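You operate a simulated robot arm through the tools that you are given. There is no shell and no other tool. Be economical: measure what you need, move in short steps, check, and stop when the job is done.

Carry out the task below with a simulated robot arm. There is one attempt and no reset: what you move stays moved.

TASK
Switch the green press cabinet off, take out brass block 26 and set the tuning wheel to 4.
Fine: switch off before the door opens; block on top of the cabinet; door shut again.

It is judged by the outcome, as a careful person would: the job done as asked, and still so three seconds after it is handed in. It fails if anything else is knocked over, pushed out of place, dropped, spilled or broken.

THE ROBOT
A 7-joint arm with a two-finger gripper, on a carriage that runs on a rail from [-1.921, 0.69] to [0.319, -0.115] (x, y) and turns from -3.124 to 2.67 rad about z. Base frame: it is fixed where the carriage stands at the start and does not move with it; the origin is on the floor, on the carriage's upright axis, x ahead of it, y to its left, z up. Readings come in m, rad, newtons and seconds.
With the tool pointing down near the work surface it reaches from about 0.58 to 0.86 m from the robot's upright axis, wherever it stands. Its first joint turns from -2.601 to 2.601 rad. Places, roughly: press fifty-six cabinet door [1, -0.2, 0.5]; press fifty-six main switch [1.1, -0.1, 0.9]; press fifty-six tuning wheel [1, -0.2, 0.9]; top of the green press cabinet [1.3, -0.2, 1.1]. Payload 2.45 kg.
The TCP is the grasp point between the finger pads, 0.026 m short of the fingertips. In the tool frame z runs along the fingers and y along their closing line. Largest opening 0.096 m; the body of the gripper starts 0.069 m behind the TCP.
Orientation is told as [roll, pitch, yaw] about the base's x, y, z axes, in that order, counted from this pose: with the fingers straight down and closing along the base's y, the tool's x points along the base's -x, its y along +y and its z along -z.

THE INTERFACE
- The arm moves only by the tool arm_command. Its arguments are lists of equal length, an entry for each row: "dr": the turn, a rotation vector about the base's x, y, z in rad, a list of three; "xyz": the shift along the base's x, y, z in m, a list of three; "jaw": the closure, from 0 (fully open) to 1 (shut). In form: {"dr": [[ax, ay, az], ...], "xyz": [[x, y, z], ...], "jaw": [jaw, ...]}. A call has 1 to 12 rows; each row shifts and turns the commanded pose from where the row before left it. Rows are played at 5 a second. More than 0.05 m and 0.15 rad between two rows, or a gripper value outside its range, and nothing of the call is played. Where a pose cannot be reached the arm comes as near as it can. A force on the tool above 40 N (or 10 N above the force at the start of the call, whichever is more), or a blocked arm, ends the call early, and 0.2 s more pass. Each finger halts on what it meets, pressing with about 23 N; the grip force reading is that of the motor and also rises with nothing between the fingers. The clock runs only during rows and for 0.2 s after the last one: add rows that do not move to give the fingers time. It gives the time, the measured TCP pose, the force on the tool (base axes), the opening and the grip force at its end, in the units of the frame above (readings bear some noise), with the torque about the TCP (base axes, N m) and any sound that the robot's microphone picked up, and new pictures: "views" is both (left out), scene, wrist or none.
- Cameras (640 x 400 px; columns grow to the right, rows downward): "scene" is now at [0.0421, 0.1457, 1.5716]; the picture's right is [-0.27, -0.96, 0.00], its down [-0.48, 0.13, -0.87] and it looks along [0.84, -0.23, -0.50] (base axes); focal length 256 px, centre (320, 200). "wrist" rides on the gripper at [0.082, 0.003, -0.098] in the tool frame; the picture's right is [-0.04, 1.00, 0.00], its down [-0.73, -0.03, -0.68] and it looks along [-0.68, -0.03, 0.73] (tool axes); focal length 256 px, centre (320, 200). There is no depth. A picture from a camera that has moved, and an enlarged one, comes with that camera's place and axes in the base frame and with its lens.
- lift_body(by): slides the trunk up (or, below 0, down) by that many m; the arm and the scene camera ride with it, the base frame stays. It gives what a move gives, with no picture.
- roll_base(legs): drives the robot by 1 to 6 legs, each [ahead, left, turn to the left] in m, m and rad, along the robot's own axes; the way and the turn of a leg run together, so that a leg with both is an arc; at most 1.5 m and 3.142 rad a leg. The arm and the cameras ride along, it lands a little off, and it stops where it bumps. It keeps to its track: a leg is cut to what the track allows. It gives what a move gives, and a new picture of the scene camera.
- head_to(pan, tilt): turns the head with the scene camera to pan (to the left, within 2.705 rad either way) and tilt (down, from -0.506 to 1.204), counted from straight ahead of the robot. It gives what a move gives, and a new picture of the scene camera.
- inspect(camera, box): a new picture of the part [left, top, right, bottom] of that camera's present view, enlarged. The clock stands still meanwhile.
- job_done(): hands the job in; it is judged then, once.

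Work in short steps. Places have to be worked out from the pictures, the camera data and where the tool is seen: move nearer, look again, correct. Check each grasp and each placing, and mend what went wrong. You have 120 turns and 260 pictures in all, those below and enlarged ones among them. Open the gripper and draw the arm clear of the work before you hand the job in, unless the task says otherwise; then end with one line.

The tools are called after "Call:" as a command line: name --argument value ..., lists and objects as JSON in quotes. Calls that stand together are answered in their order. arm_command: Moves the arm, as the interface text tells. Its arguments: {"type":"object","properties":{"dr":{"type":"array","items":{"type":"array","items":{"type":"number"}}},"xyz":{"type":"array","items":{"type":"array","items":{"type":"number"}}},"jaw":{"type":"array","items":{"type":"number"}},"views":{"type":"string","enum":["both","scene","wrist","none"]}},"required":["dr","xyz","jaw"]} The other tools are called the same way: lift_body (by) slides the trunk up or down; roll_base (legs) drives the base; head_to (pan, tilt) turns the head that bears the scene camera; inspect (camera, box) takes an enlarged picture of a part of a camera's view; job_done () hands the job in.

At the start:

```text
clock: 0.0
ee_pos: [0.7516, 0.1236, 0.9999]
tool_rot: [0.0, 0.001, 0.0]
contact_force: [-0.4, 0.1, -0.9]
wrist_torque: [-0.04, -0.01, -0.01]
gripper_width: 0.0961
grasp_force: 0.0
trunk travel left (down, up): [-0.55, 0.16]
robot x, y, heading: [0.0007, 0.0016, 0.0]
head pan, tilt: [-0.271, 0.52]
```

scene: 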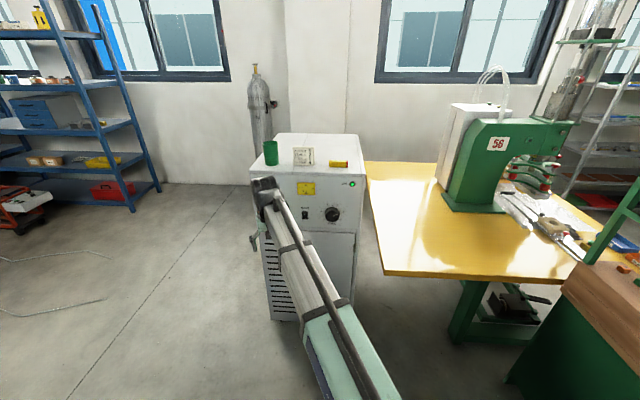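
wrist: 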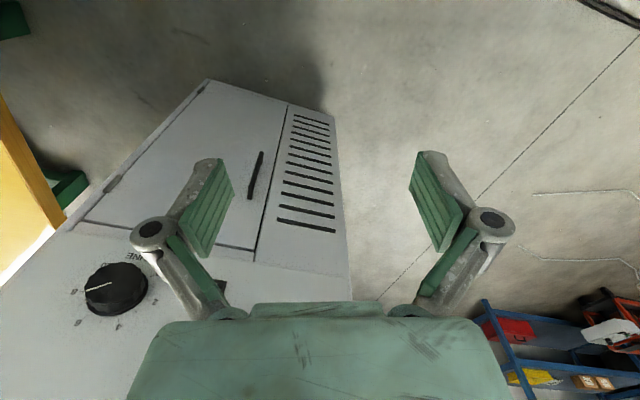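

The cabinet stands ahead with switch, wheel, and door with a handle. I look closer at the panel in both views.

Call:
inspect --camera "scene" --box '[230, 120, 390, 220]'

Call:
inspect --camera "wrist" --box '[0, 60, 360, 330]'

```text
4.00 times, centred on (310, 170) of scene
camera zoom: at [0.0421, 0.1457, 1.5716], right [-0.27, -0.96, 0.0], down [-0.48, 0.13, -0.87], along [0.84, -0.23, -0.5], focal length 1026 px, centre (360, 320)
```

zoom: 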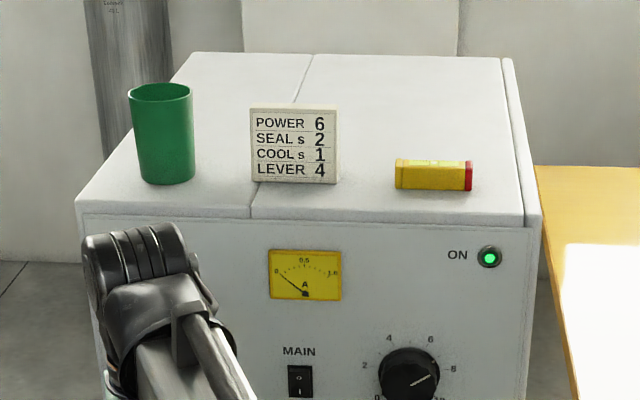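

```text
1.48 times, centred on (180, 195) of wrist
camera zoom: at [0.6713, 0.127, 1.0987], right [0.04, 1.0, 0.0], down [0.73, -0.03, 0.68], along [0.68, -0.03, -0.73], focal length 379 px, centre (527, 207)
```

zoom: 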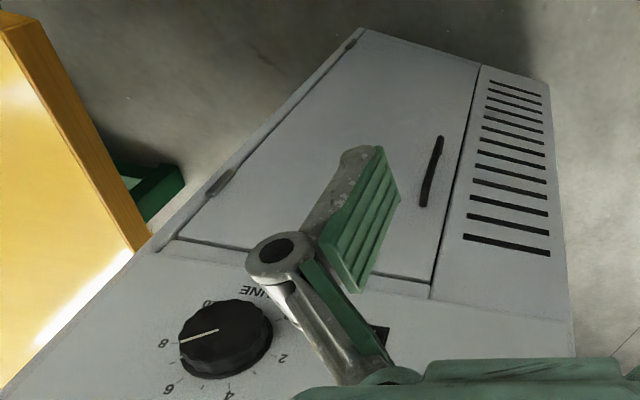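

The panel: switch around [1.05,-0.06,0.9], wheel at about 8.5, door handle on the left and hinge on the right, and the cabinet is yawed about -0.34 rad. I turn the robot to face along the cabinet's depth axis.

Call:
roll_base --legs '[[-0.1, 0, -0.345]]'

```text
clock: 1.5
ee_pos: [0.6576, -0.1059, 0.9996]
tool_rot: [-0.001, -0.001, -0.347]
contact_force: [0.0, -0.6, -1.0]
wrist_torque: [-0.04, -0.04, 0.05]
gripper_width: 0.0959
grasp_force: 0.0
trunk travel left (down, up): [-0.55, 0.16]
robot x, y, heading: [-0.0855, 0.0308, -0.349]
head pan, tilt: [-0.271, 0.52]
camera scene: at [-0.0028, 0.1556, 1.5716], right [-0.58, -0.82, 0.0], down [-0.4, 0.29, -0.87], along [0.71, -0.5, -0.5], focal length 256 px, centre (320, 200)
```

scene: 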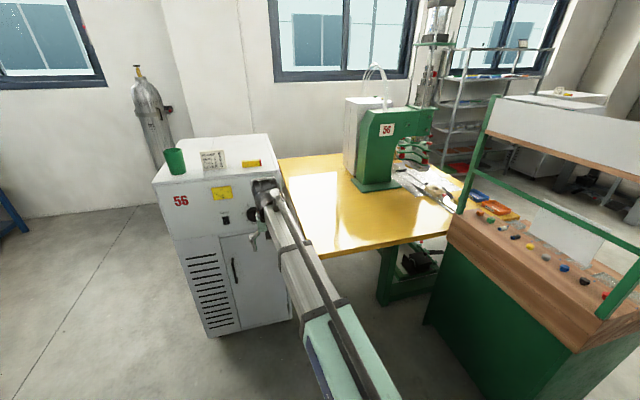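

The robot now faces the cabinet squarely. I pan the head onto the cabinet and enlarge.

Call:
head_to --pan 0.15 --tilt 0.6

Call:
inspect --camera "scene" --box '[240, 80, 400, 180]'

Call:
inspect --camera "scene" --box '[240, 150, 400, 250]'

```text
clock: 2.4
ee_pos: [0.6566, -0.1065, 0.9996]
tool_rot: [0.0, -0.001, -0.347]
contact_force: [-1.3, 0.5, -0.1]
wrist_torque: [-0.02, 0.0, -0.02]
gripper_width: 0.096
grasp_force: 0.0
trunk travel left (down, up): [-0.55, 0.16]
robot x, y, heading: [-0.0935, 0.0312, -0.349]
head pan, tilt: [0.15, 0.6]
camera scene: at [0.01, 0.1906, 1.5644], right [-0.2, -0.98, 0.0], down [-0.55, 0.11, -0.83], along [0.81, -0.16, -0.56], focal length 256 px, centre (320, 200)
```

scene: 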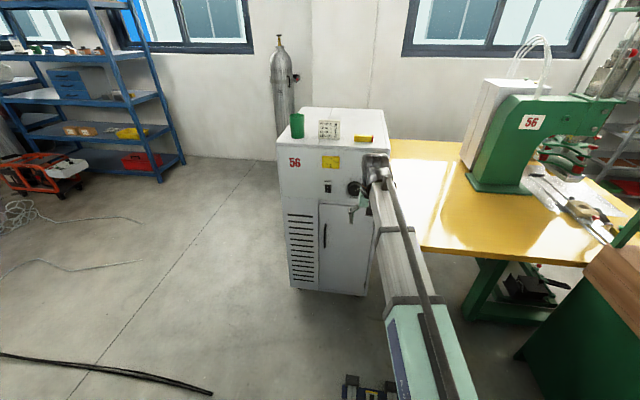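

```text
4.00 times, centred on (320, 130) of scene
camera zoom: at [0.01, 0.1906, 1.5644], right [-0.2, -0.98, 0.0], down [-0.55, 0.11, -0.83], along [0.81, -0.16, -0.56], focal length 1026 px, centre (320, 480)
```

zoom: 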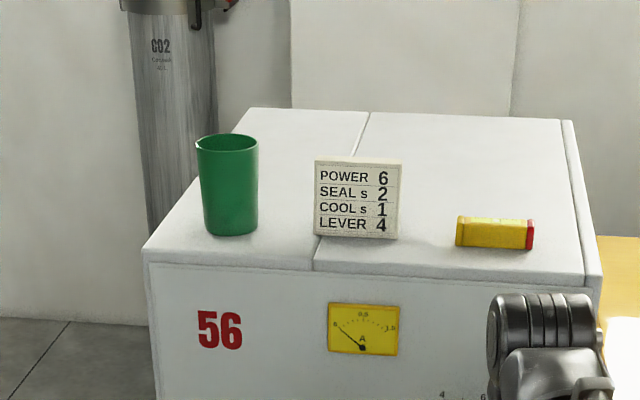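

```text
4.00 times, centred on (320, 200) of scene
camera zoom: at [0.01, 0.1906, 1.5644], right [-0.2, -0.98, 0.0], down [-0.55, 0.11, -0.83], along [0.81, -0.16, -0.56], focal length 1026 px, centre (320, 200)
```

zoom: 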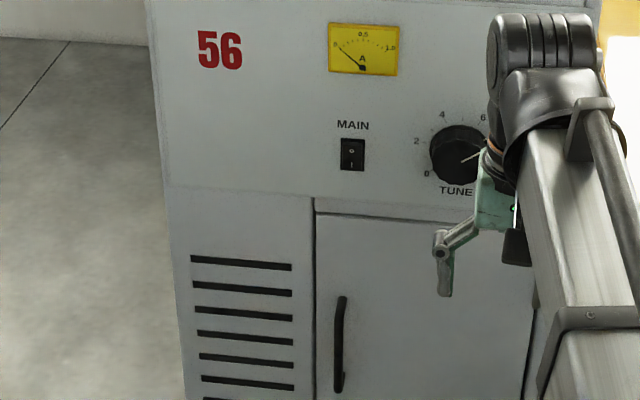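

"O" is the top half of the rocker, the wheel is centred near [0.99,-0.17,0.92]. I bring the tool level, pointing at the cabinet face, in small rows.

Call:
arm_command --dr '[[-0.0487, -0.1342, 0], [-0.0487, -0.1342, 0], [-0.0487, -0.1342, 0], [-0.0487, -0.1342, 0], [-0.0487, -0.1342, 0], [-0.0487, -0.1342, 0], [-0.0487, -0.1342, 0], [-0.0487, -0.1342, 0], [-0.0487, -0.1342, 0], [-0.0487, -0.1342, 0], [-0.0487, -0.1342, 0], [0, 0, 0]]' --xyz '[[0, 0.01, 0], [0, 0.01, 0], [0, 0.01, 0], [0, 0.01, 0], [0, 0.01, 0], [0, 0.01, 0], [0, 0.01, 0], [0, 0.01, 0], [0, 0.01, 0], [0, 0.01, 0], [0, 0.01, 0], [0, 0, 0]]' --jaw '[0, 0, 0, 0, 0, 0, 0, 0, 0, 0, 0, 0]'

```text
clock: 5.0
ee_pos: [0.6558, 0.0041, 0.9998]
tool_rot: [-2.809, -1.571, 2.462]
contact_force: [0.8, 0.0, -0.3]
wrist_torque: [-0.02, 0.01, 0.0]
gripper_width: 0.0962
grasp_force: 0.1
trunk travel left (down, up): [-0.55, 0.16]
robot x, y, heading: [-0.0913, 0.0316, -0.348]
head pan, tilt: [0.15, 0.6]
camera scene: at [0.0101, 0.1908, 1.5644], right [-0.2, -0.98, 0.0], down [-0.55, 0.11, -0.83], along [0.81, -0.16, -0.56], focal length 256 px, centre (320, 200)
camera wrist: at [0.5666, 0.0405, 0.918], right [0.34, 0.94, 0.04], down [-0.65, 0.2, 0.73], along [0.68, -0.28, 0.68], focal length 256 px, centre (320, 200)
```

scene: 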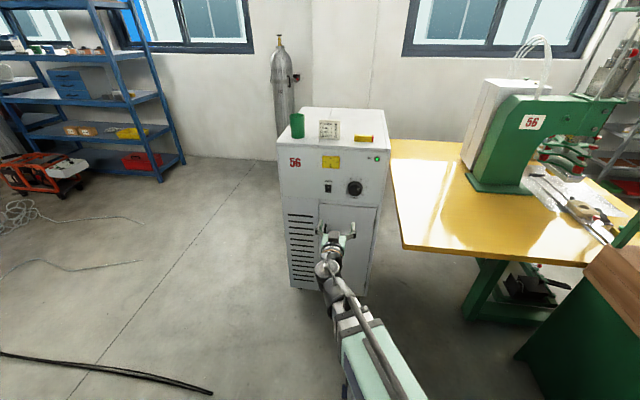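
wrist: 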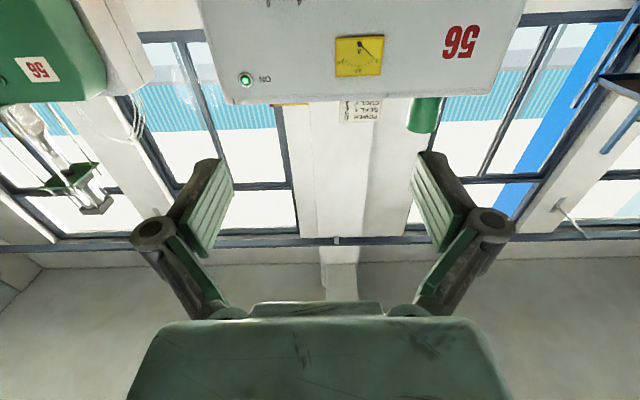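

The level pose works, and triangulating the gauge puts the face plane about 1.02 m along the cabinet axis. I close the fingers and move to ~5 cm before the upper half of the switch.

Call:
arm_command --dr '[[0, 0, 0], [0, 0, 0], [0, 0, 0], [0, 0, 0], [0, 0, 0], [0, 0, 0], [0, 0, 0], [0, 0, 0], [0, 0, 0]]' --xyz '[[0.04, -0.0046, -0.0116], [0.04, -0.0046, -0.0116], [0.04, -0.0046, -0.0116], [0.04, -0.0046, -0.0116], [0.04, -0.0046, -0.0116], [0.04, -0.0046, -0.0116], [0.04, -0.0046, -0.0116], [0.04, -0.0046, -0.0116], [0, 0, 0]]' --jaw '[1, 1, 1, 1, 1, 1, 1, 1, 1]'

Call:
inspect --camera "scene" --box '[280, 140, 400, 215]'

```text
clock: 7.0
ee_pos: [0.9775, -0.0341, 0.9051]
tool_rot: [-0.95, -1.571, 0.603]
contact_force: [0.3, -0.5, 0.2]
wrist_torque: [-0.03, 0.02, 0.04]
gripper_width: 0.0
grasp_force: 23.2
trunk travel left (down, up): [-0.55, 0.16]
robot x, y, heading: [-0.0899, 0.0318, -0.35]
head pan, tilt: [0.15, 0.6]
camera scene: at [0.0103, 0.1907, 1.5644], right [-0.2, -0.98, 0.0], down [-0.55, 0.11, -0.82], along [0.81, -0.16, -0.57], focal length 256 px, centre (320, 200)
camera wrist: at [0.8878, 0.0027, 0.8232], right [0.34, 0.94, 0.04], down [-0.65, 0.2, 0.73], along [0.68, -0.28, 0.68], focal length 256 px, centre (320, 200)
```

scene: 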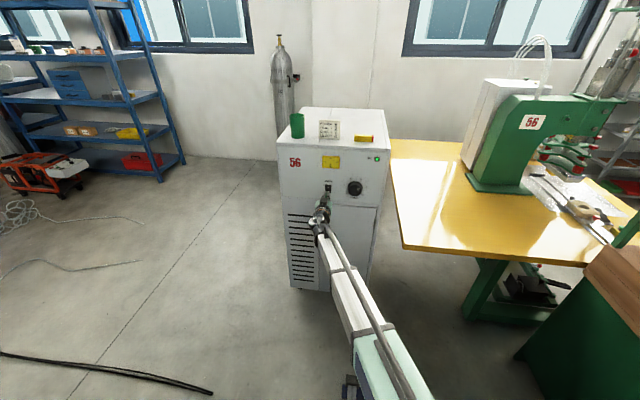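
wrist: 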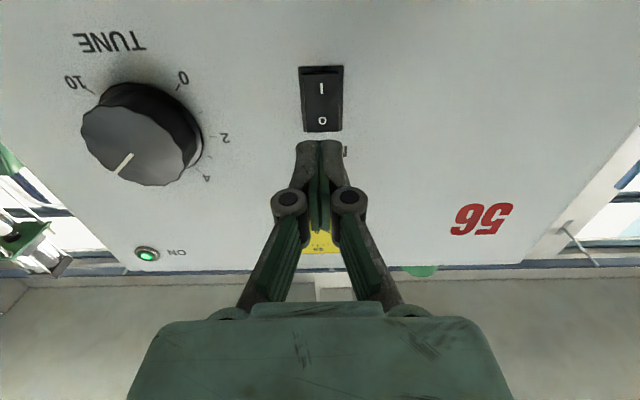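

```text
5.33 times, centred on (340, 178) of scene
camera zoom: at [0.0103, 0.1907, 1.5644], right [-0.2, -0.98, 0.0], down [-0.55, 0.11, -0.82], along [0.81, -0.16, -0.57], focal length 1367 px, centre (213, 320)
```

zoom: 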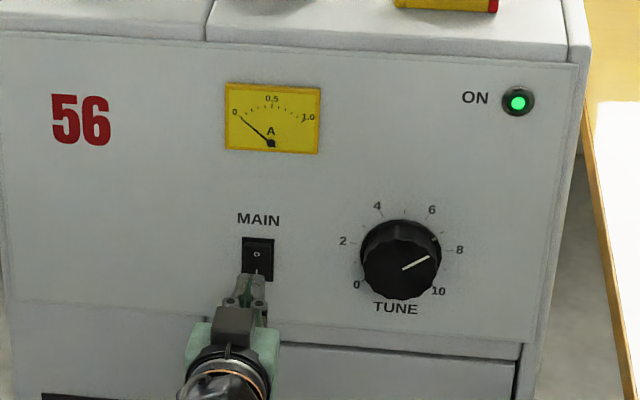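

The closed fingertips are in line with the "O" half (z≈0.908). I raise 4 mm and push forward slowly, relying on the force stop.

Call:
arm_command --dr '[[0, 0, 0], [0, 0, 0], [0, 0, 0], [0, 0, 0], [0, 0, 0], [0, 0, 0], [0, 0, 0]]' --xyz '[[0.0188, -0.0064, 0.004], [0.0141, -0.005, 0], [0.0066, -0.0024, 0], [0.0047, -0.0017, 0], [0.0047, -0.0017, 0], [0.0047, -0.0017, 0], [0, 0, 0]]' --jaw '[1, 1, 1, 1, 1, 1, 1]'

Call:
inspect --camera "scene" --box '[280, 140, 400, 215]'

```text
clock: 8.6
ee_pos: [1.0251, -0.0491, 0.9122]
tool_rot: [1.026, -1.569, -1.374]
contact_force: [-7.6, 1.7, 2.5]
wrist_torque: [0.03, 0.02, -0.03]
gripper_width: 0.0059
grasp_force: 28.6
trunk travel left (down, up): [-0.55, 0.16]
robot x, y, heading: [-0.0926, 0.031, -0.35]
head pan, tilt: [0.15, 0.6]
stopped in row 7: the force on the tool passed its limit at 42 N (the readings are from after the stop); the commanded pose is now the measured one
camera scene: at [0.008, 0.1911, 1.5647], right [-0.2, -0.98, 0.0], down [-0.55, 0.11, -0.83], along [0.81, -0.16, -0.56], focal length 256 px, centre (320, 200)
camera wrist: at [0.9362, -0.0141, 0.8307], right [0.34, 0.94, 0.04], down [-0.65, 0.2, 0.73], along [0.68, -0.28, 0.68], focal length 256 px, centre (320, 200)
```

scene: 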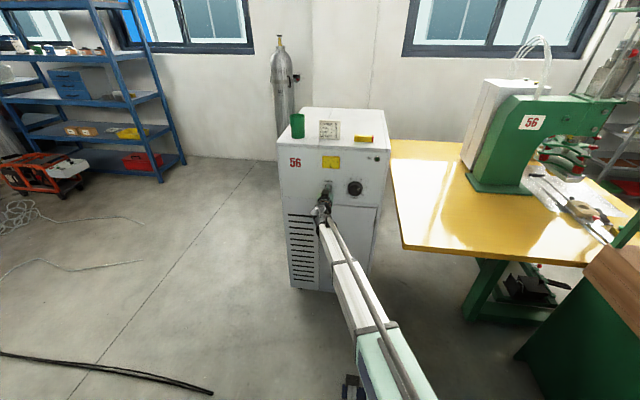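
wrist: 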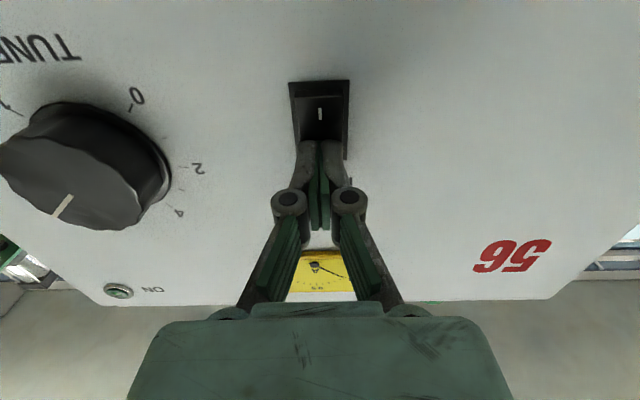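

```text
5.33 times, centred on (340, 178) of scene
camera zoom: at [0.008, 0.1911, 1.5647], right [-0.2, -0.98, 0.0], down [-0.55, 0.11, -0.83], along [0.81, -0.16, -0.56], focal length 1367 px, centre (213, 320)
```

zoom: 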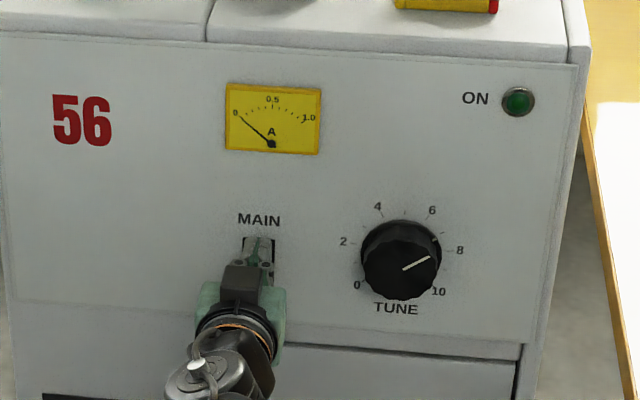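

The lamp is out and the "I" half stands proud: the main switch is off. I back away, open, and go in front of the wheel, looking at its pointer.

Call:
arm_command --dr '[[0, 0, 0], [0, 0, 0], [0, 0, 0], [0, 0, 0], [0, 0, 0], [0, 0, 0]]' --xyz '[[-0.0376, 0.0136, 0], [-0.0376, 0.0136, 0], [-0.0151, -0.0417, 0.002], [-0.0151, -0.0417, 0.002], [-0.0151, -0.0417, 0.002], [0, 0, 0]]' --jaw '[1, 1, 0, 0, 0, 0]'

Call:
inspect --camera "scene" --box '[300, 150, 396, 210]'

```text
clock: 10.0
ee_pos: [0.9071, -0.1512, 0.9142]
tool_rot: [-0.008, -1.569, -0.339]
contact_force: [-0.8, -0.4, -0.2]
wrist_torque: [0.02, 0.0, -0.01]
gripper_width: 0.0961
grasp_force: 0.1
trunk travel left (down, up): [-0.55, 0.16]
robot x, y, heading: [-0.0926, 0.0322, -0.347]
head pan, tilt: [0.15, 0.6]
camera scene: at [0.0092, 0.1906, 1.5644], right [-0.2, -0.98, 0.0], down [-0.55, 0.11, -0.83], along [0.81, -0.16, -0.56], focal length 256 px, centre (320, 200)
camera wrist: at [0.8176, -0.1137, 0.8346], right [0.34, 0.94, 0.04], down [-0.65, 0.2, 0.74], along [0.68, -0.28, 0.68], focal length 256 px, centre (320, 200)
```

scene: 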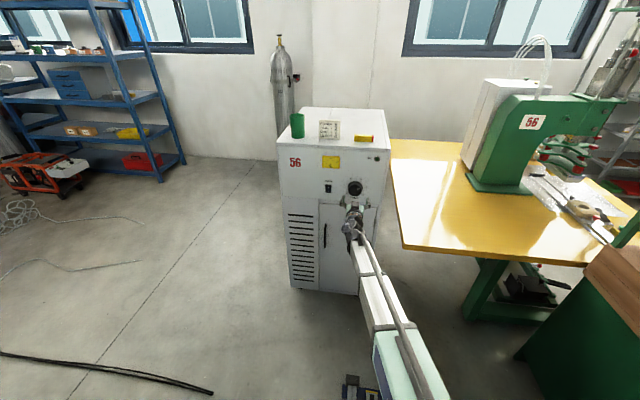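
wrist: 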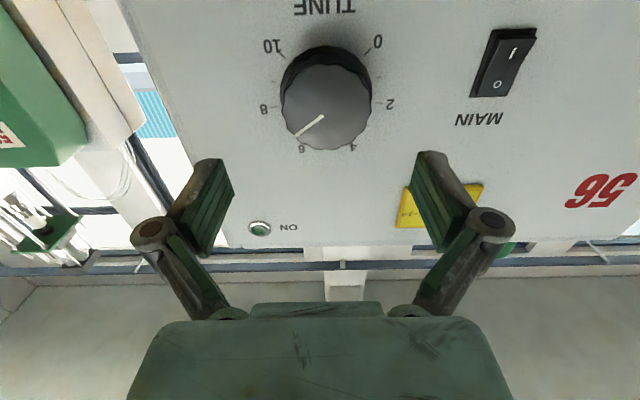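

```text
6.67 times, centred on (348, 180) of scene
camera zoom: at [0.0092, 0.1906, 1.5644], right [-0.2, -0.98, 0.0], down [-0.55, 0.11, -0.83], along [0.81, -0.16, -0.56], focal length 1709 px, centre (133, 333)
```

zoom: 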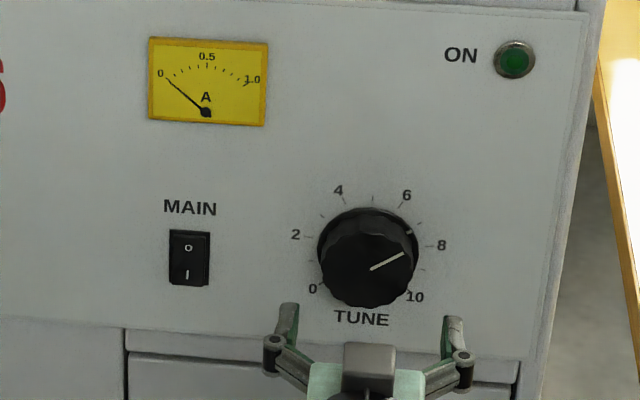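

The pointer is at about 7.06, dial 27° per unit, so it needs ~82° counter-clockwise. I pre-rotate the gripper 0.72 rad clockwise, centre on the wheel and advance so the fingers straddle it.

Call:
arm_command --dr '[[0.1354, -0.049, 0], [0.1354, -0.049, 0], [0.1354, -0.049, 0], [0.1354, -0.049, 0], [0.1354, -0.049, 0], [0, 0, 0], [0, 0, 0], [0, 0, 0], [0, 0, 0]]' --xyz '[[0.0019, 0.0052, 0], [0, 0, 0], [0, 0, 0], [0, 0, 0], [0, 0, 0], [0.0282, -0.0102, 0], [0.0282, -0.0102, 0], [0.0165, -0.006, 0], [0, 0, 0]]' --jaw '[0, 0, 0, 0, 0, 0, 0, 0, 0]'

Call:
inspect --camera "scene" --box '[300, 150, 396, 210]'

```text
clock: 12.0
ee_pos: [0.9797, -0.1694, 0.915]
tool_rot: [1.567, -0.849, -1.915]
contact_force: [-0.4, -0.4, -0.5]
wrist_torque: [-0.02, -0.02, 0.03]
gripper_width: 0.096
grasp_force: 0.0
trunk travel left (down, up): [-0.55, 0.16]
robot x, y, heading: [-0.0931, 0.032, -0.35]
head pan, tilt: [0.15, 0.6]
camera scene: at [0.0094, 0.1909, 1.5644], right [-0.2, -0.98, 0.0], down [-0.55, 0.11, -0.83], along [0.81, -0.16, -0.56], focal length 256 px, centre (320, 200)
camera wrist: at [0.9088, -0.0835, 0.8568], right [0.25, 0.68, 0.69], down [-0.81, -0.25, 0.53], along [0.53, -0.69, 0.49], focal length 256 px, centre (320, 200)
```

scene: 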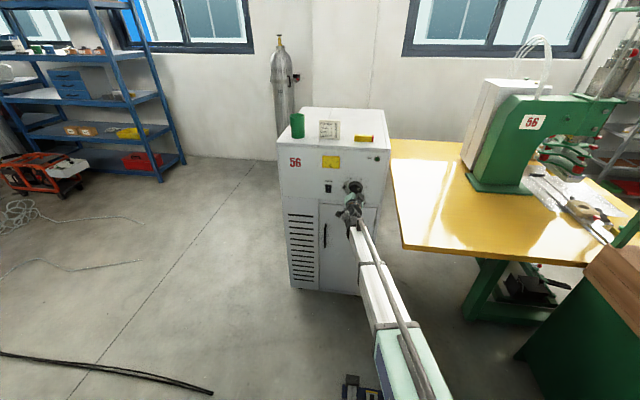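
wrist: 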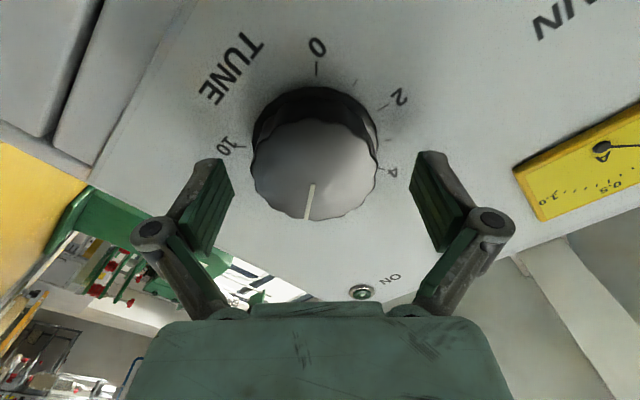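

```text
6.67 times, centred on (348, 180) of scene
camera zoom: at [0.0094, 0.1909, 1.5644], right [-0.2, -0.98, 0.0], down [-0.55, 0.11, -0.83], along [0.81, -0.16, -0.56], focal length 1709 px, centre (133, 333)
```

zoom: 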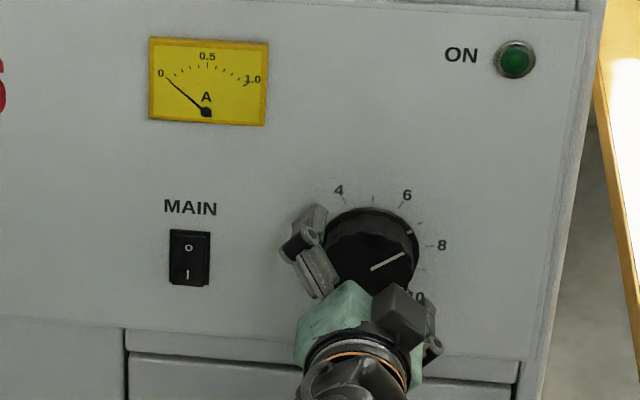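

Fingers straddle the wheel evenly with the tips ~1.5 cm from the face. I advance 6 mm and close.

Call:
arm_command --dr '[[0, 0, 0], [0, 0, 0], [0, 0, 0], [0, 0, 0]]' --xyz '[[0.0056, -0.002, 0], [0, 0, 0], [0, 0, 0], [0, 0, 0]]' --jaw '[0, 1, 1, 1]' --views "wrist"

```text
clock: 13.0
ee_pos: [0.9847, -0.1736, 0.9131]
tool_rot: [1.567, -0.849, -1.915]
contact_force: [-19.1, -5.8, -16.3]
wrist_torque: [0.08, 0.25, -0.51]
gripper_width: 0.0657
grasp_force: 45.1
trunk travel left (down, up): [-0.55, 0.16]
robot x, y, heading: [-0.0919, 0.0373, -0.345]
head pan, tilt: [0.15, 0.6]
camera wrist: at [0.913, -0.087, 0.8553], right [0.25, 0.68, 0.69], down [-0.81, -0.25, 0.53], along [0.53, -0.69, 0.49], focal length 256 px, centre (320, 200)
```

wrist: 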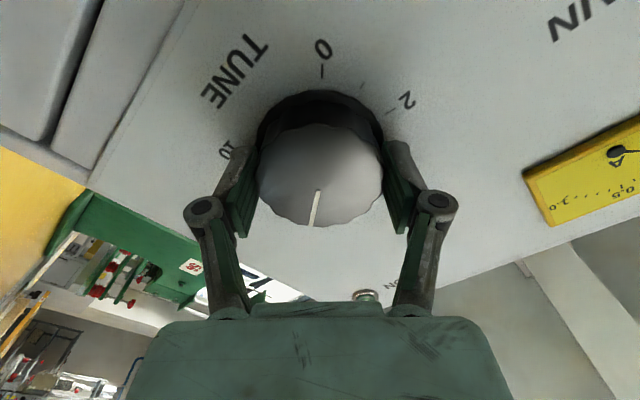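

The wheel is gripped (6.6 cm wide), with a slight off-centre load. I relax by nudging a few mm and then turn counter-clockwise half way.

Call:
arm_command --dr '[[0, 0, 0], [-0.1354, 0.049, 0], [-0.1354, 0.049, 0], [-0.1354, 0.049, 0], [-0.1354, 0.049, 0], [-0.1354, 0.049, 0], [0, 0, 0]]' --xyz '[[-0.0035, -0.0009, -0.002], [0, 0, 0], [0, 0, 0], [0, 0, 0], [0, 0, 0], [0, 0, 0], [0, 0, 0]]' --jaw '[1, 1, 1, 1, 1, 1, 1]' --views "wrist"

```text
clock: 14.6
ee_pos: [0.9847, -0.1731, 0.9146]
tool_rot: [-0.748, -1.57, 0.401]
contact_force: [16.0, -7.5, 5.6]
wrist_torque: [-0.09, -0.25, -0.16]
gripper_width: 0.0656
grasp_force: 45.3
trunk travel left (down, up): [-0.55, 0.16]
robot x, y, heading: [-0.0937, 0.0328, -0.349]
head pan, tilt: [0.15, 0.6]
camera wrist: at [0.8951, -0.1367, 0.8328], right [0.34, 0.94, 0.04], down [-0.65, 0.2, 0.73], along [0.68, -0.28, 0.68], focal length 256 px, centre (320, 200)
```

wrist: 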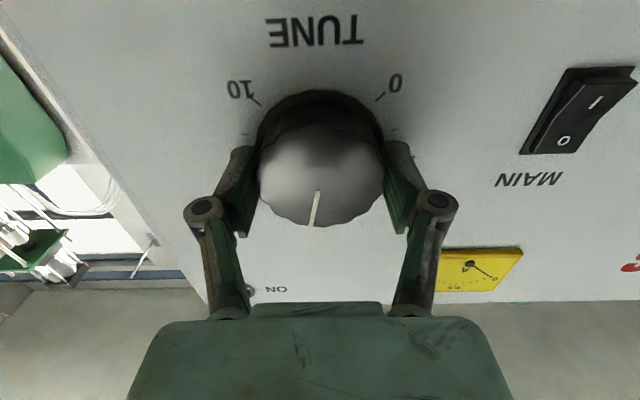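

The wheel followed without slipping (pointer now ~5.5). I turn the other half.

Call:
arm_command --dr '[[-0.1354, 0.049, 0], [-0.1354, 0.049, 0], [-0.1354, 0.049, 0], [-0.1354, 0.049, 0], [-0.1354, 0.049, 0], [0, 0, 0]]' --xyz '[[0.002, -0.0005, 0], [0, 0, 0], [0, 0, 0], [0, 0, 0], [0, 0, 0], [0, 0, 0]]' --jaw '[1, 1, 1, 1, 1, 1]' --views "wrist"

Call:
inspect --camera "scene" --box '[324, 165, 388, 205]'

```text
clock: 16.0
ee_pos: [0.9846, -0.1724, 0.9139]
tool_rot: [-1.568, -0.847, 1.217]
contact_force: [-6.3, 2.5, -1.1]
wrist_torque: [-0.1, -0.26, -0.7]
gripper_width: 0.0658
grasp_force: 45.5
trunk travel left (down, up): [-0.55, 0.16]
robot x, y, heading: [-0.0932, 0.0346, -0.348]
head pan, tilt: [0.15, 0.6]
camera wrist: at [0.8767, -0.1875, 0.8508], right [0.26, 0.73, -0.63], down [-0.48, 0.67, 0.57], along [0.84, 0.15, 0.53], focal length 256 px, centre (320, 200)
```

wrist: 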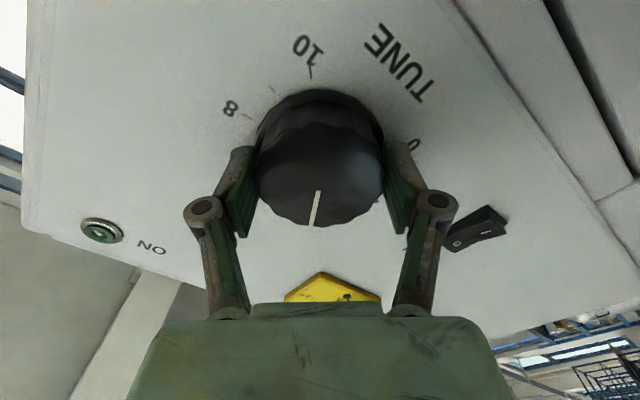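

```text
10.00 times, centred on (356, 185) of scene
camera zoom: at [0.0088, 0.1912, 1.5644], right [-0.2, -0.98, 0.0], down [-0.55, 0.11, -0.83], along [0.81, -0.16, -0.56], focal length 2564 px, centre (-40, 350)
```

zoom: 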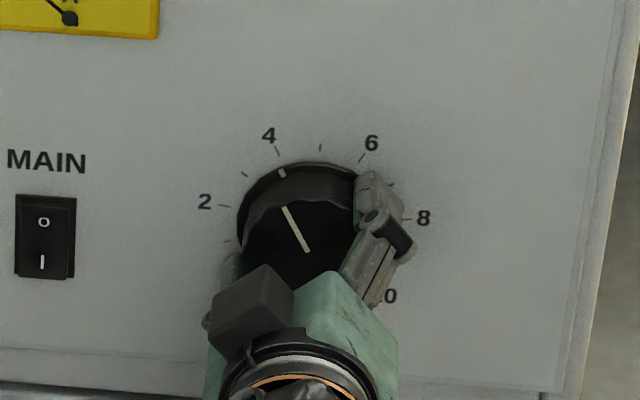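

Pointer and its skirt mark now stand at the 4 tick. I release, back off straight and look for an unobstructed reading.

Call:
arm_command --dr '[[0, 0, 0], [0, 0, 0], [0, 0, 0], [0, 0, 0], [0, 0, 0], [0, 0, 0]]' --xyz '[[0, 0, 0], [0, 0, 0], [-0.0376, 0.0136, 0], [-0.0376, 0.0136, 0], [-0.0376, 0.0136, 0], [-0.0, 0.0, -0.05]]' --jaw '[0, 0, 0, 0, 0, 0]' --views "wrist"

Call:
inspect --camera "scene" --box '[324, 165, 388, 205]'

```text
clock: 17.4
ee_pos: [0.8713, -0.1287, 0.8636]
tool_rot: [-1.571, -0.853, 1.221]
contact_force: [-0.2, -0.1, 0.7]
wrist_torque: [0.0, 0.0, 0.0]
gripper_width: 0.096
grasp_force: 0.1
trunk travel left (down, up): [-0.55, 0.16]
robot x, y, heading: [-0.0897, 0.0311, -0.349]
head pan, tilt: [0.15, 0.6]
camera wrist: at [0.7639, -0.1437, 0.8003], right [0.27, 0.73, -0.63], down [-0.48, 0.67, 0.57], along [0.84, 0.15, 0.53], focal length 256 px, centre (320, 200)
```

wrist: 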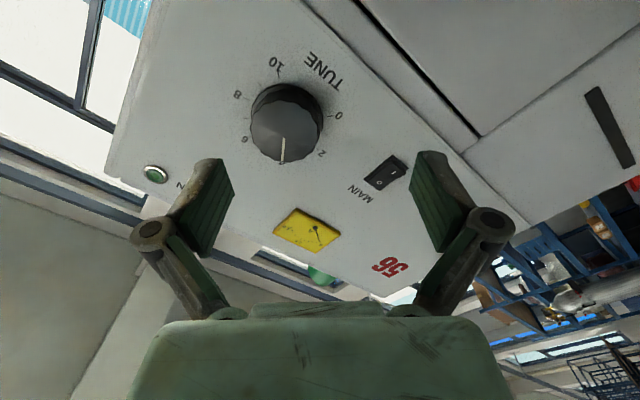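

```text
10.00 times, centred on (356, 185) of scene
camera zoom: at [0.0089, 0.191, 1.5645], right [-0.2, -0.98, 0.0], down [-0.55, 0.11, -0.83], along [0.81, -0.16, -0.56], focal length 2564 px, centre (-40, 350)
```

zoom: 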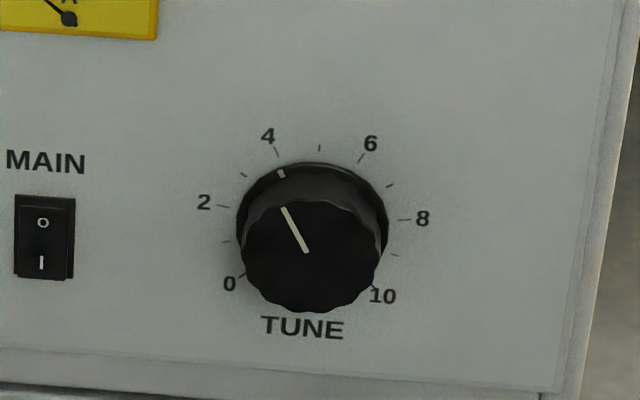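

The wheel reads 4 (pointer ~27° left of top). Now the door: handle bar at lateral 0.31, z≈0.52–0.69. I level the jaws, back up and line up laterally, then lower the trunk.

Call:
arm_command --dr '[[0.1354, -0.049, 0], [0.1354, -0.049, 0], [0.1354, -0.049, 0], [0.1354, -0.049, 0], [0.1354, -0.049, 0], [0, 0, 0]]' --xyz '[[-0.0097, 0.032, 0], [-0.0097, 0.032, 0], [-0.0097, 0.032, 0], [-0.0097, 0.032, 0], [-0.0097, 0.032, 0], [0, 0, 0]]' --jaw '[0, 0, 0, 0, 0, 0]' --views "none"

Call:
lift_body --by -0.27

Call:
head_to --pan 0.2 --tilt 0.5

Call:
inspect --camera "wrist" --box '[0, 0, 640, 400]'

```text
clock: 18.8
ee_pos: [0.824, 0.0281, 0.8636]
tool_rot: [0.753, -1.568, -1.099]
contact_force: [0.8, -1.2, -0.9]
wrist_torque: [-0.03, -0.02, -0.01]
gripper_width: 0.0961
grasp_force: 0.0
trunk travel left (down, up): [-0.55, 0.16]
robot x, y, heading: [-0.0922, 0.0308, -0.351]
head pan, tilt: [0.15, 0.6]
```

```text
clock: 21.6
ee_pos: [0.8244, 0.0253, 0.5941]
tool_rot: [0.018, -1.569, -0.366]
contact_force: [-0.1, -0.3, -0.1]
wrist_torque: [0.0, -0.01, -0.03]
gripper_width: 0.096
grasp_force: 0.0
trunk travel left (down, up): [-0.28, 0.43]
robot x, y, heading: [-0.0926, 0.0345, -0.343]
head pan, tilt: [0.15, 0.6]
```

```text
clock: 22.2
ee_pos: [0.8232, 0.0263, 0.5935]
tool_rot: [0.038, -1.569, -0.383]
contact_force: [-0.7, -0.3, -0.3]
wrist_torque: [0.02, -0.03, 0.02]
gripper_width: 0.0961
grasp_force: 0.0
trunk travel left (down, up): [-0.28, 0.43]
robot x, y, heading: [-0.0928, 0.0366, -0.348]
head pan, tilt: [0.201, 0.499]
camera scene: at [0.0127, 0.1949, 1.3035], right [-0.15, -0.99, 0.0], down [-0.47, 0.07, -0.88], along [0.87, -0.13, -0.48], focal length 256 px, centre (320, 200)
```

scene: 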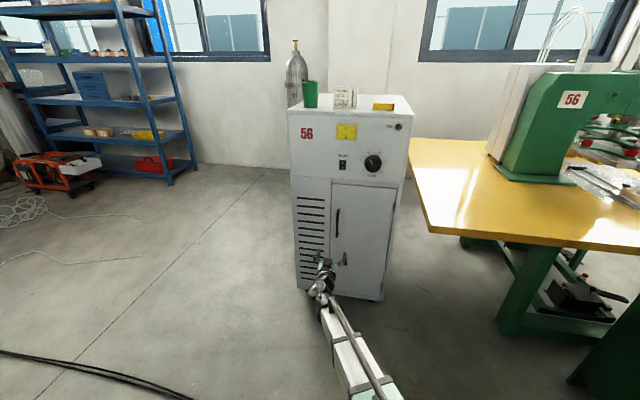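

```text
1.00 times, centred on (320, 200) of wrist (not enlarged: the box is as wide or as high as the picture)
camera zoom: at [0.7343, 0.0632, 0.5133], right [0.34, 0.94, 0.04], down [-0.65, 0.2, 0.73], along [0.68, -0.28, 0.68], focal length 256 px, centre (320, 200)
```

zoom: 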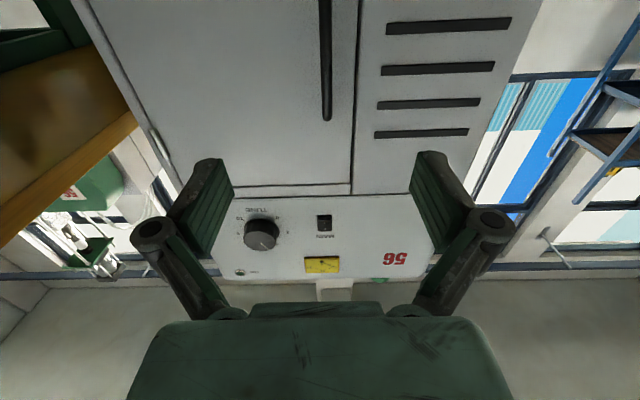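

Handle is at lateral 0.311, its top at z≈0.67; the tool is at z 0.594, 6 mm off to the right. I move forward with open jaws around the bar.

Call:
arm_command --dr '[[0, 0, 0], [0, 0, 0], [0, 0, 0], [0, 0, 0], [0, 0, 0]]' --xyz '[[0.0442, -0.0099, 0.003], [0.0442, -0.0155, 0.003], [0.0442, -0.0155, 0.003], [0.0442, -0.0155, 0.003], [0.0, 0, 0]]' --jaw '[0, 0, 0, 0, 0]'

Call:
inspect --camera "scene" --box '[280, 180, 400, 280]'

```text
clock: 23.4
ee_pos: [1.0002, -0.0313, 0.607]
tool_rot: [0.001, -1.57, -0.347]
contact_force: [0.1, 0.2, -0.5]
wrist_torque: [-0.02, -0.01, 0.0]
gripper_width: 0.0962
grasp_force: 0.1
trunk travel left (down, up): [-0.28, 0.43]
robot x, y, heading: [-0.0928, 0.0317, -0.349]
head pan, tilt: [0.201, 0.499]
camera scene: at [0.0127, 0.195, 1.3035], right [-0.15, -0.99, 0.0], down [-0.47, 0.07, -0.88], along [0.87, -0.13, -0.48], focal length 256 px, centre (320, 200)
camera wrist: at [0.9119, 0.0058, 0.5263], right [0.34, 0.94, 0.04], down [-0.65, 0.2, 0.73], along [0.68, -0.28, 0.68], focal length 256 px, centre (320, 200)
```

scene: 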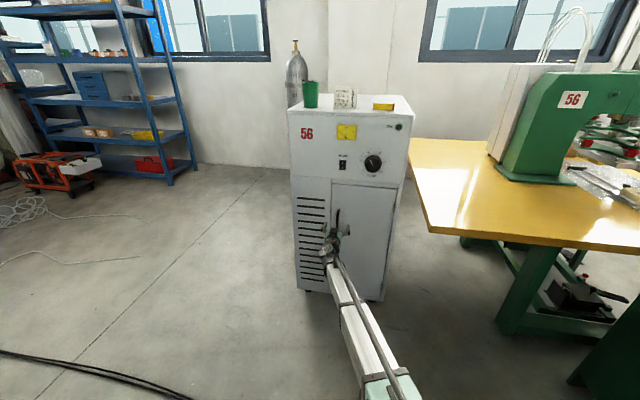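
wrist: 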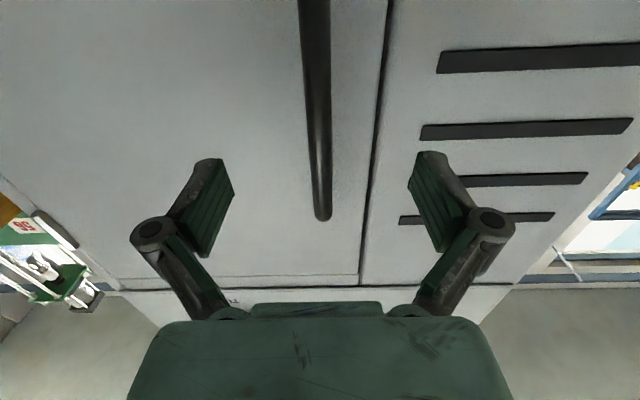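

```text
4.00 times, centred on (340, 230) of scene
camera zoom: at [0.0127, 0.195, 1.3035], right [-0.15, -0.99, 0.0], down [-0.47, 0.07, -0.88], along [0.87, -0.13, -0.48], focal length 1026 px, centre (240, 80)
```

zoom: 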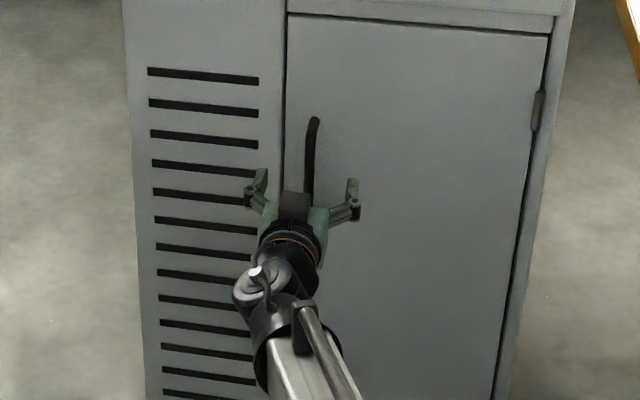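

The bar is between the open fingers. I advance 3 cm and close on it.

Call:
arm_command --dr '[[0, 0, 0], [0, 0, 0], [0, 0, 0], [0, 0, 0], [0, 0, 0]]' --xyz '[[0.0141, -0.0051, 0], [0.0122, -0.0044, 0], [0, 0, 0], [0, 0, 0], [0, 0, 0]]' --jaw '[0, 0, 1, 1, 1]' --views "wrist"

```text
clock: 24.6
ee_pos: [1.0255, -0.0385, 0.6068]
tool_rot: [0.158, -1.568, -0.505]
contact_force: [-10.6, 0.5, -1.3]
wrist_torque: [0.03, 0.05, 0.0]
gripper_width: 0.0119
grasp_force: 38.7
trunk travel left (down, up): [-0.28, 0.43]
robot x, y, heading: [-0.0959, 0.0334, -0.347]
head pan, tilt: [0.201, 0.499]
camera wrist: at [0.9361, -0.0025, 0.5257], right [0.34, 0.94, 0.04], down [-0.65, 0.2, 0.73], along [0.68, -0.28, 0.68], focal length 256 px, centre (320, 200)
```

wrist: 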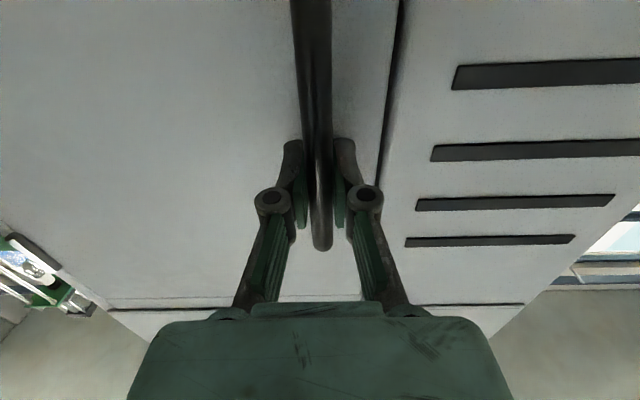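

Bar held (12 mm). I pull along the hinge arc (radius ≈0.26), turning the gripper with the door, for 0.3 rad first.

Call:
arm_command --dr '[[0, 0, 0.1], [0, 0, 0.1], [0, 0, 0.1], [0, 0, 0]]' --xyz '[[-0.0263, 0.0037, 0], [-0.0266, 0.0009, 0], [-0.0265, -0.0017, 0], [0, 0, 0]]' --jaw '[1, 1, 1, 1]'

```text
clock: 25.6
ee_pos: [0.9569, -0.0344, 0.606]
tool_rot: [0.221, -1.563, -0.316]
contact_force: [0.6, -20.7, -6.2]
wrist_torque: [-0.09, 0.37, -0.09]
gripper_width: 0.0116
grasp_force: 38.5
out of reach, approached as far as the arm can: row 3
trunk travel left (down, up): [-0.28, 0.43]
robot x, y, heading: [-0.0949, 0.0325, -0.346]
head pan, tilt: [0.201, 0.499]
camera scene: at [0.0137, 0.1937, 1.3035], right [-0.15, -0.99, 0.0], down [-0.47, 0.07, -0.88], along [0.87, -0.13, -0.48], focal length 256 px, centre (320, 200)
camera wrist: at [0.8611, -0.0219, 0.5261], right [0.1, 0.99, 0.04], down [-0.67, 0.03, 0.74], along [0.73, -0.1, 0.67], focal length 256 px, centre (320, 200)
```

scene: 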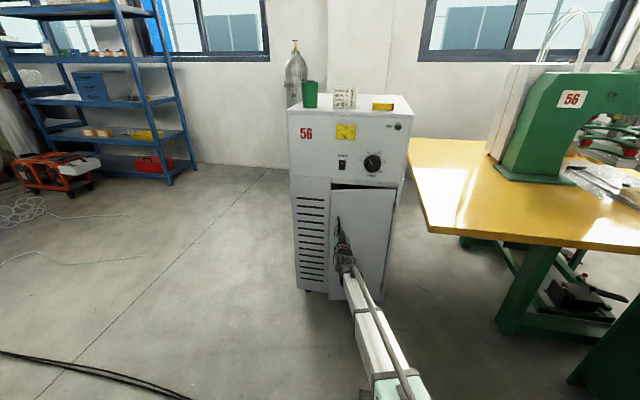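
wrist: 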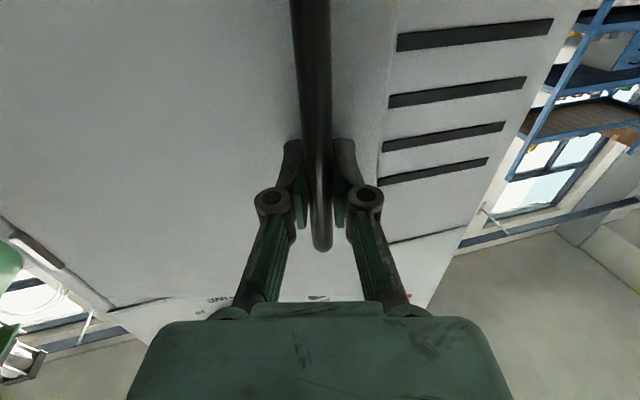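

The door is open ~0.3 rad; the arm's turning limit was met, so I continue the arc without rotating the gripper further.

Call:
arm_command --dr '[[0, 0, 0], [0, 0, 0], [0, 0, 0], [0, 0, 0], [0, 0, 0]]' --xyz '[[-0.0262, -0.0063, 0], [-0.0256, -0.0069, 0], [-0.0249, -0.0095, 0], [-0.024, -0.012, 0], [0, 0, 0]]' --jaw '[1, 1, 1, 1, 1]'

```text
clock: 26.8
ee_pos: [0.9575, -0.0336, 0.6058]
tool_rot: [0.3, -1.563, -0.396]
contact_force: [2.0, -35.9, -8.6]
wrist_torque: [-0.04, 0.41, -0.06]
gripper_width: 0.0117
grasp_force: 38.4
out of reach, approached as far as the arm can: row 1, 2, 3, 4
trunk travel left (down, up): [-0.28, 0.43]
robot x, y, heading: [-0.0952, 0.0314, -0.344]
head pan, tilt: [0.201, 0.499]
camera scene: at [0.014, 0.193, 1.3036], right [-0.15, -0.99, 0.0], down [-0.47, 0.07, -0.88], along [0.87, -0.13, -0.48], focal length 256 px, centre (320, 200)
camera wrist: at [0.8615, -0.0218, 0.5259], right [0.1, 0.99, 0.04], down [-0.67, 0.03, 0.74], along [0.73, -0.1, 0.67], focal length 256 px, centre (320, 200)
```

scene: 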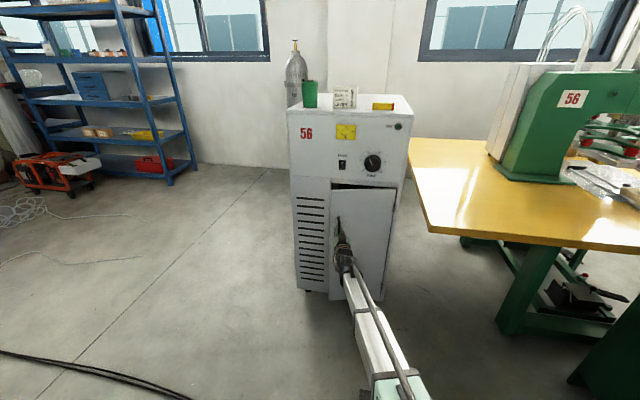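
wrist: 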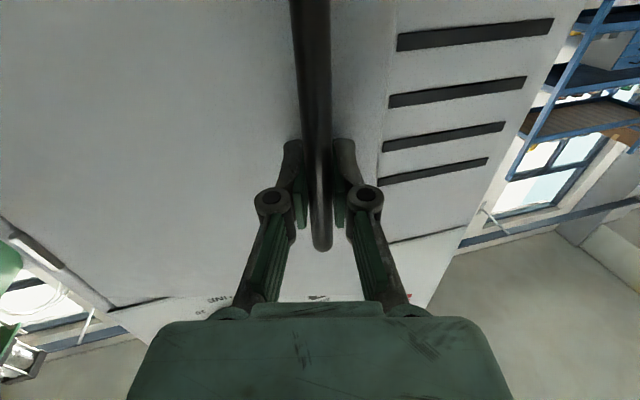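

The wrist limit blocks further turning, but the door stands ~9 cm ajar. I release the bar, straighten the gripper and back off, then will push the door from its inner side.

Call:
arm_command --dr '[[0, 0, 0], [0, 0, 0], [0, 0, 0], [0, 0, -0.1], [0, 0, -0.1]]' --xyz '[[0, 0, 0], [0, 0, 0], [0, 0, 0], [-0.035, 0.005, 0], [-0.035, 0.005, 0]]' --jaw '[0, 0, 0, 0, 0]'

```text
clock: 28.0
ee_pos: [0.8848, -0.0196, 0.6082]
tool_rot: [0.088, -1.569, -0.337]
contact_force: [-0.5, 0.1, 0.7]
wrist_torque: [0.02, -0.03, 0.03]
gripper_width: 0.0961
grasp_force: 0.1
trunk travel left (down, up): [-0.28, 0.43]
robot x, y, heading: [-0.0899, 0.034, -0.345]
head pan, tilt: [0.201, 0.499]
camera scene: at [0.0128, 0.1948, 1.3035], right [-0.15, -0.99, 0.0], down [-0.47, 0.07, -0.88], along [0.87, -0.13, -0.48], focal length 256 px, centre (320, 200)
camera wrist: at [0.793, 0.0074, 0.5263], right [0.25, 0.97, 0.04], down [-0.66, 0.14, 0.73], along [0.71, -0.21, 0.68], focal length 256 px, centre (320, 200)
```

scene: 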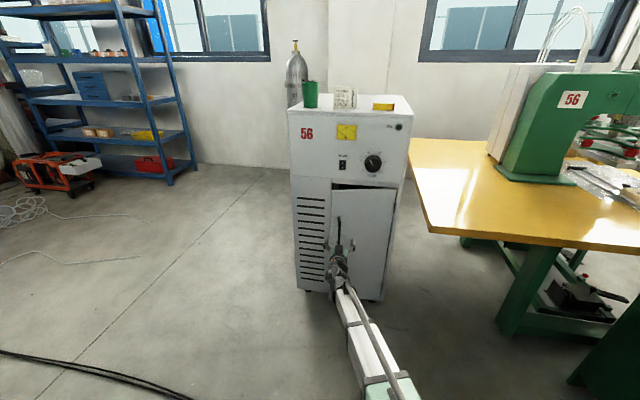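
wrist: 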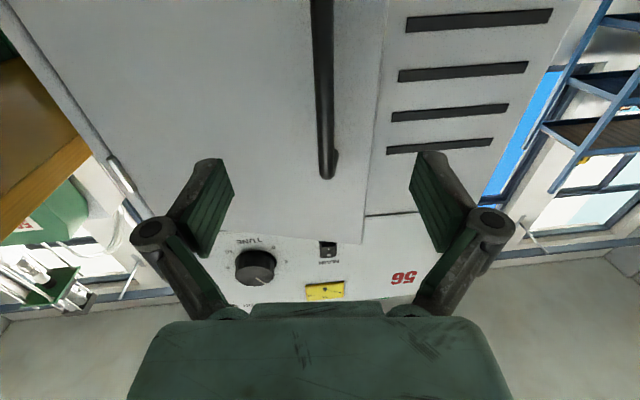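

Jaws are clear of the handle. I close the fingers, shift left of the door's free edge and angle the tool ~0.3 rad to the right to look into the gap.

Call:
arm_command --dr '[[0, 0, 0], [0, 0, -0.1], [0, 0, -0.1], [0, 0, -0.1], [0, 0, -0.1], [0, 0, 0]]' --xyz '[[-0.0282, 0.0102, 0], [0.009, 0.0249, 0], [0.009, 0.0249, 0], [0.009, 0.0249, 0], [0.009, 0.0249, 0], [0, 0, 0]]' --jaw '[0.5, 1, 1, 1, 1, 1]'

Call:
inspect --camera "scene" --box '[280, 170, 400, 270]'

```text
clock: 29.4
ee_pos: [0.8929, 0.0891, 0.6068]
tool_rot: [-0.087, -1.569, -0.561]
contact_force: [-0.2, 0.6, 0.0]
wrist_torque: [0.03, -0.01, 0.01]
gripper_width: 0.0
grasp_force: 23.0
trunk travel left (down, up): [-0.28, 0.43]
robot x, y, heading: [-0.0947, 0.0363, -0.346]
head pan, tilt: [0.201, 0.499]
camera scene: at [0.0127, 0.195, 1.3035], right [-0.15, -0.99, 0.0], down [-0.47, 0.07, -0.88], along [0.87, -0.13, -0.48], focal length 256 px, centre (320, 200)
camera wrist: at [0.8186, 0.1521, 0.5257], right [0.6, 0.8, 0.04], down [-0.56, 0.39, 0.74], along [0.57, -0.47, 0.68], focal length 256 px, centre (320, 200)
```

scene: 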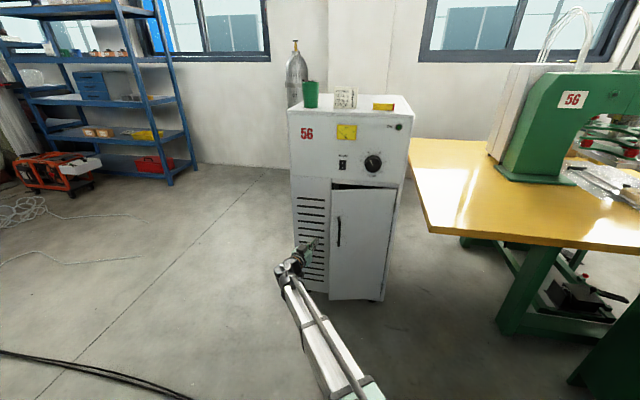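
wrist: 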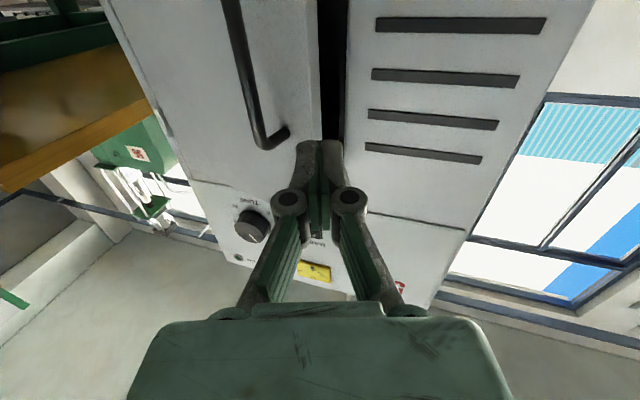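

```text
4.00 times, centred on (340, 220) of scene
camera zoom: at [0.0127, 0.195, 1.3035], right [-0.15, -0.99, 0.0], down [-0.47, 0.07, -0.88], along [0.87, -0.13, -0.48], focal length 1026 px, centre (240, 120)
```

zoom: 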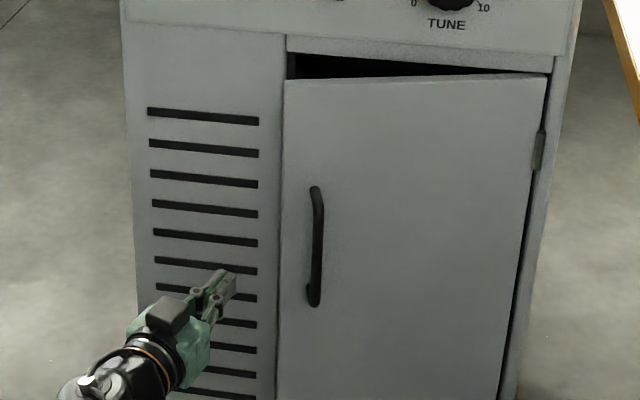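

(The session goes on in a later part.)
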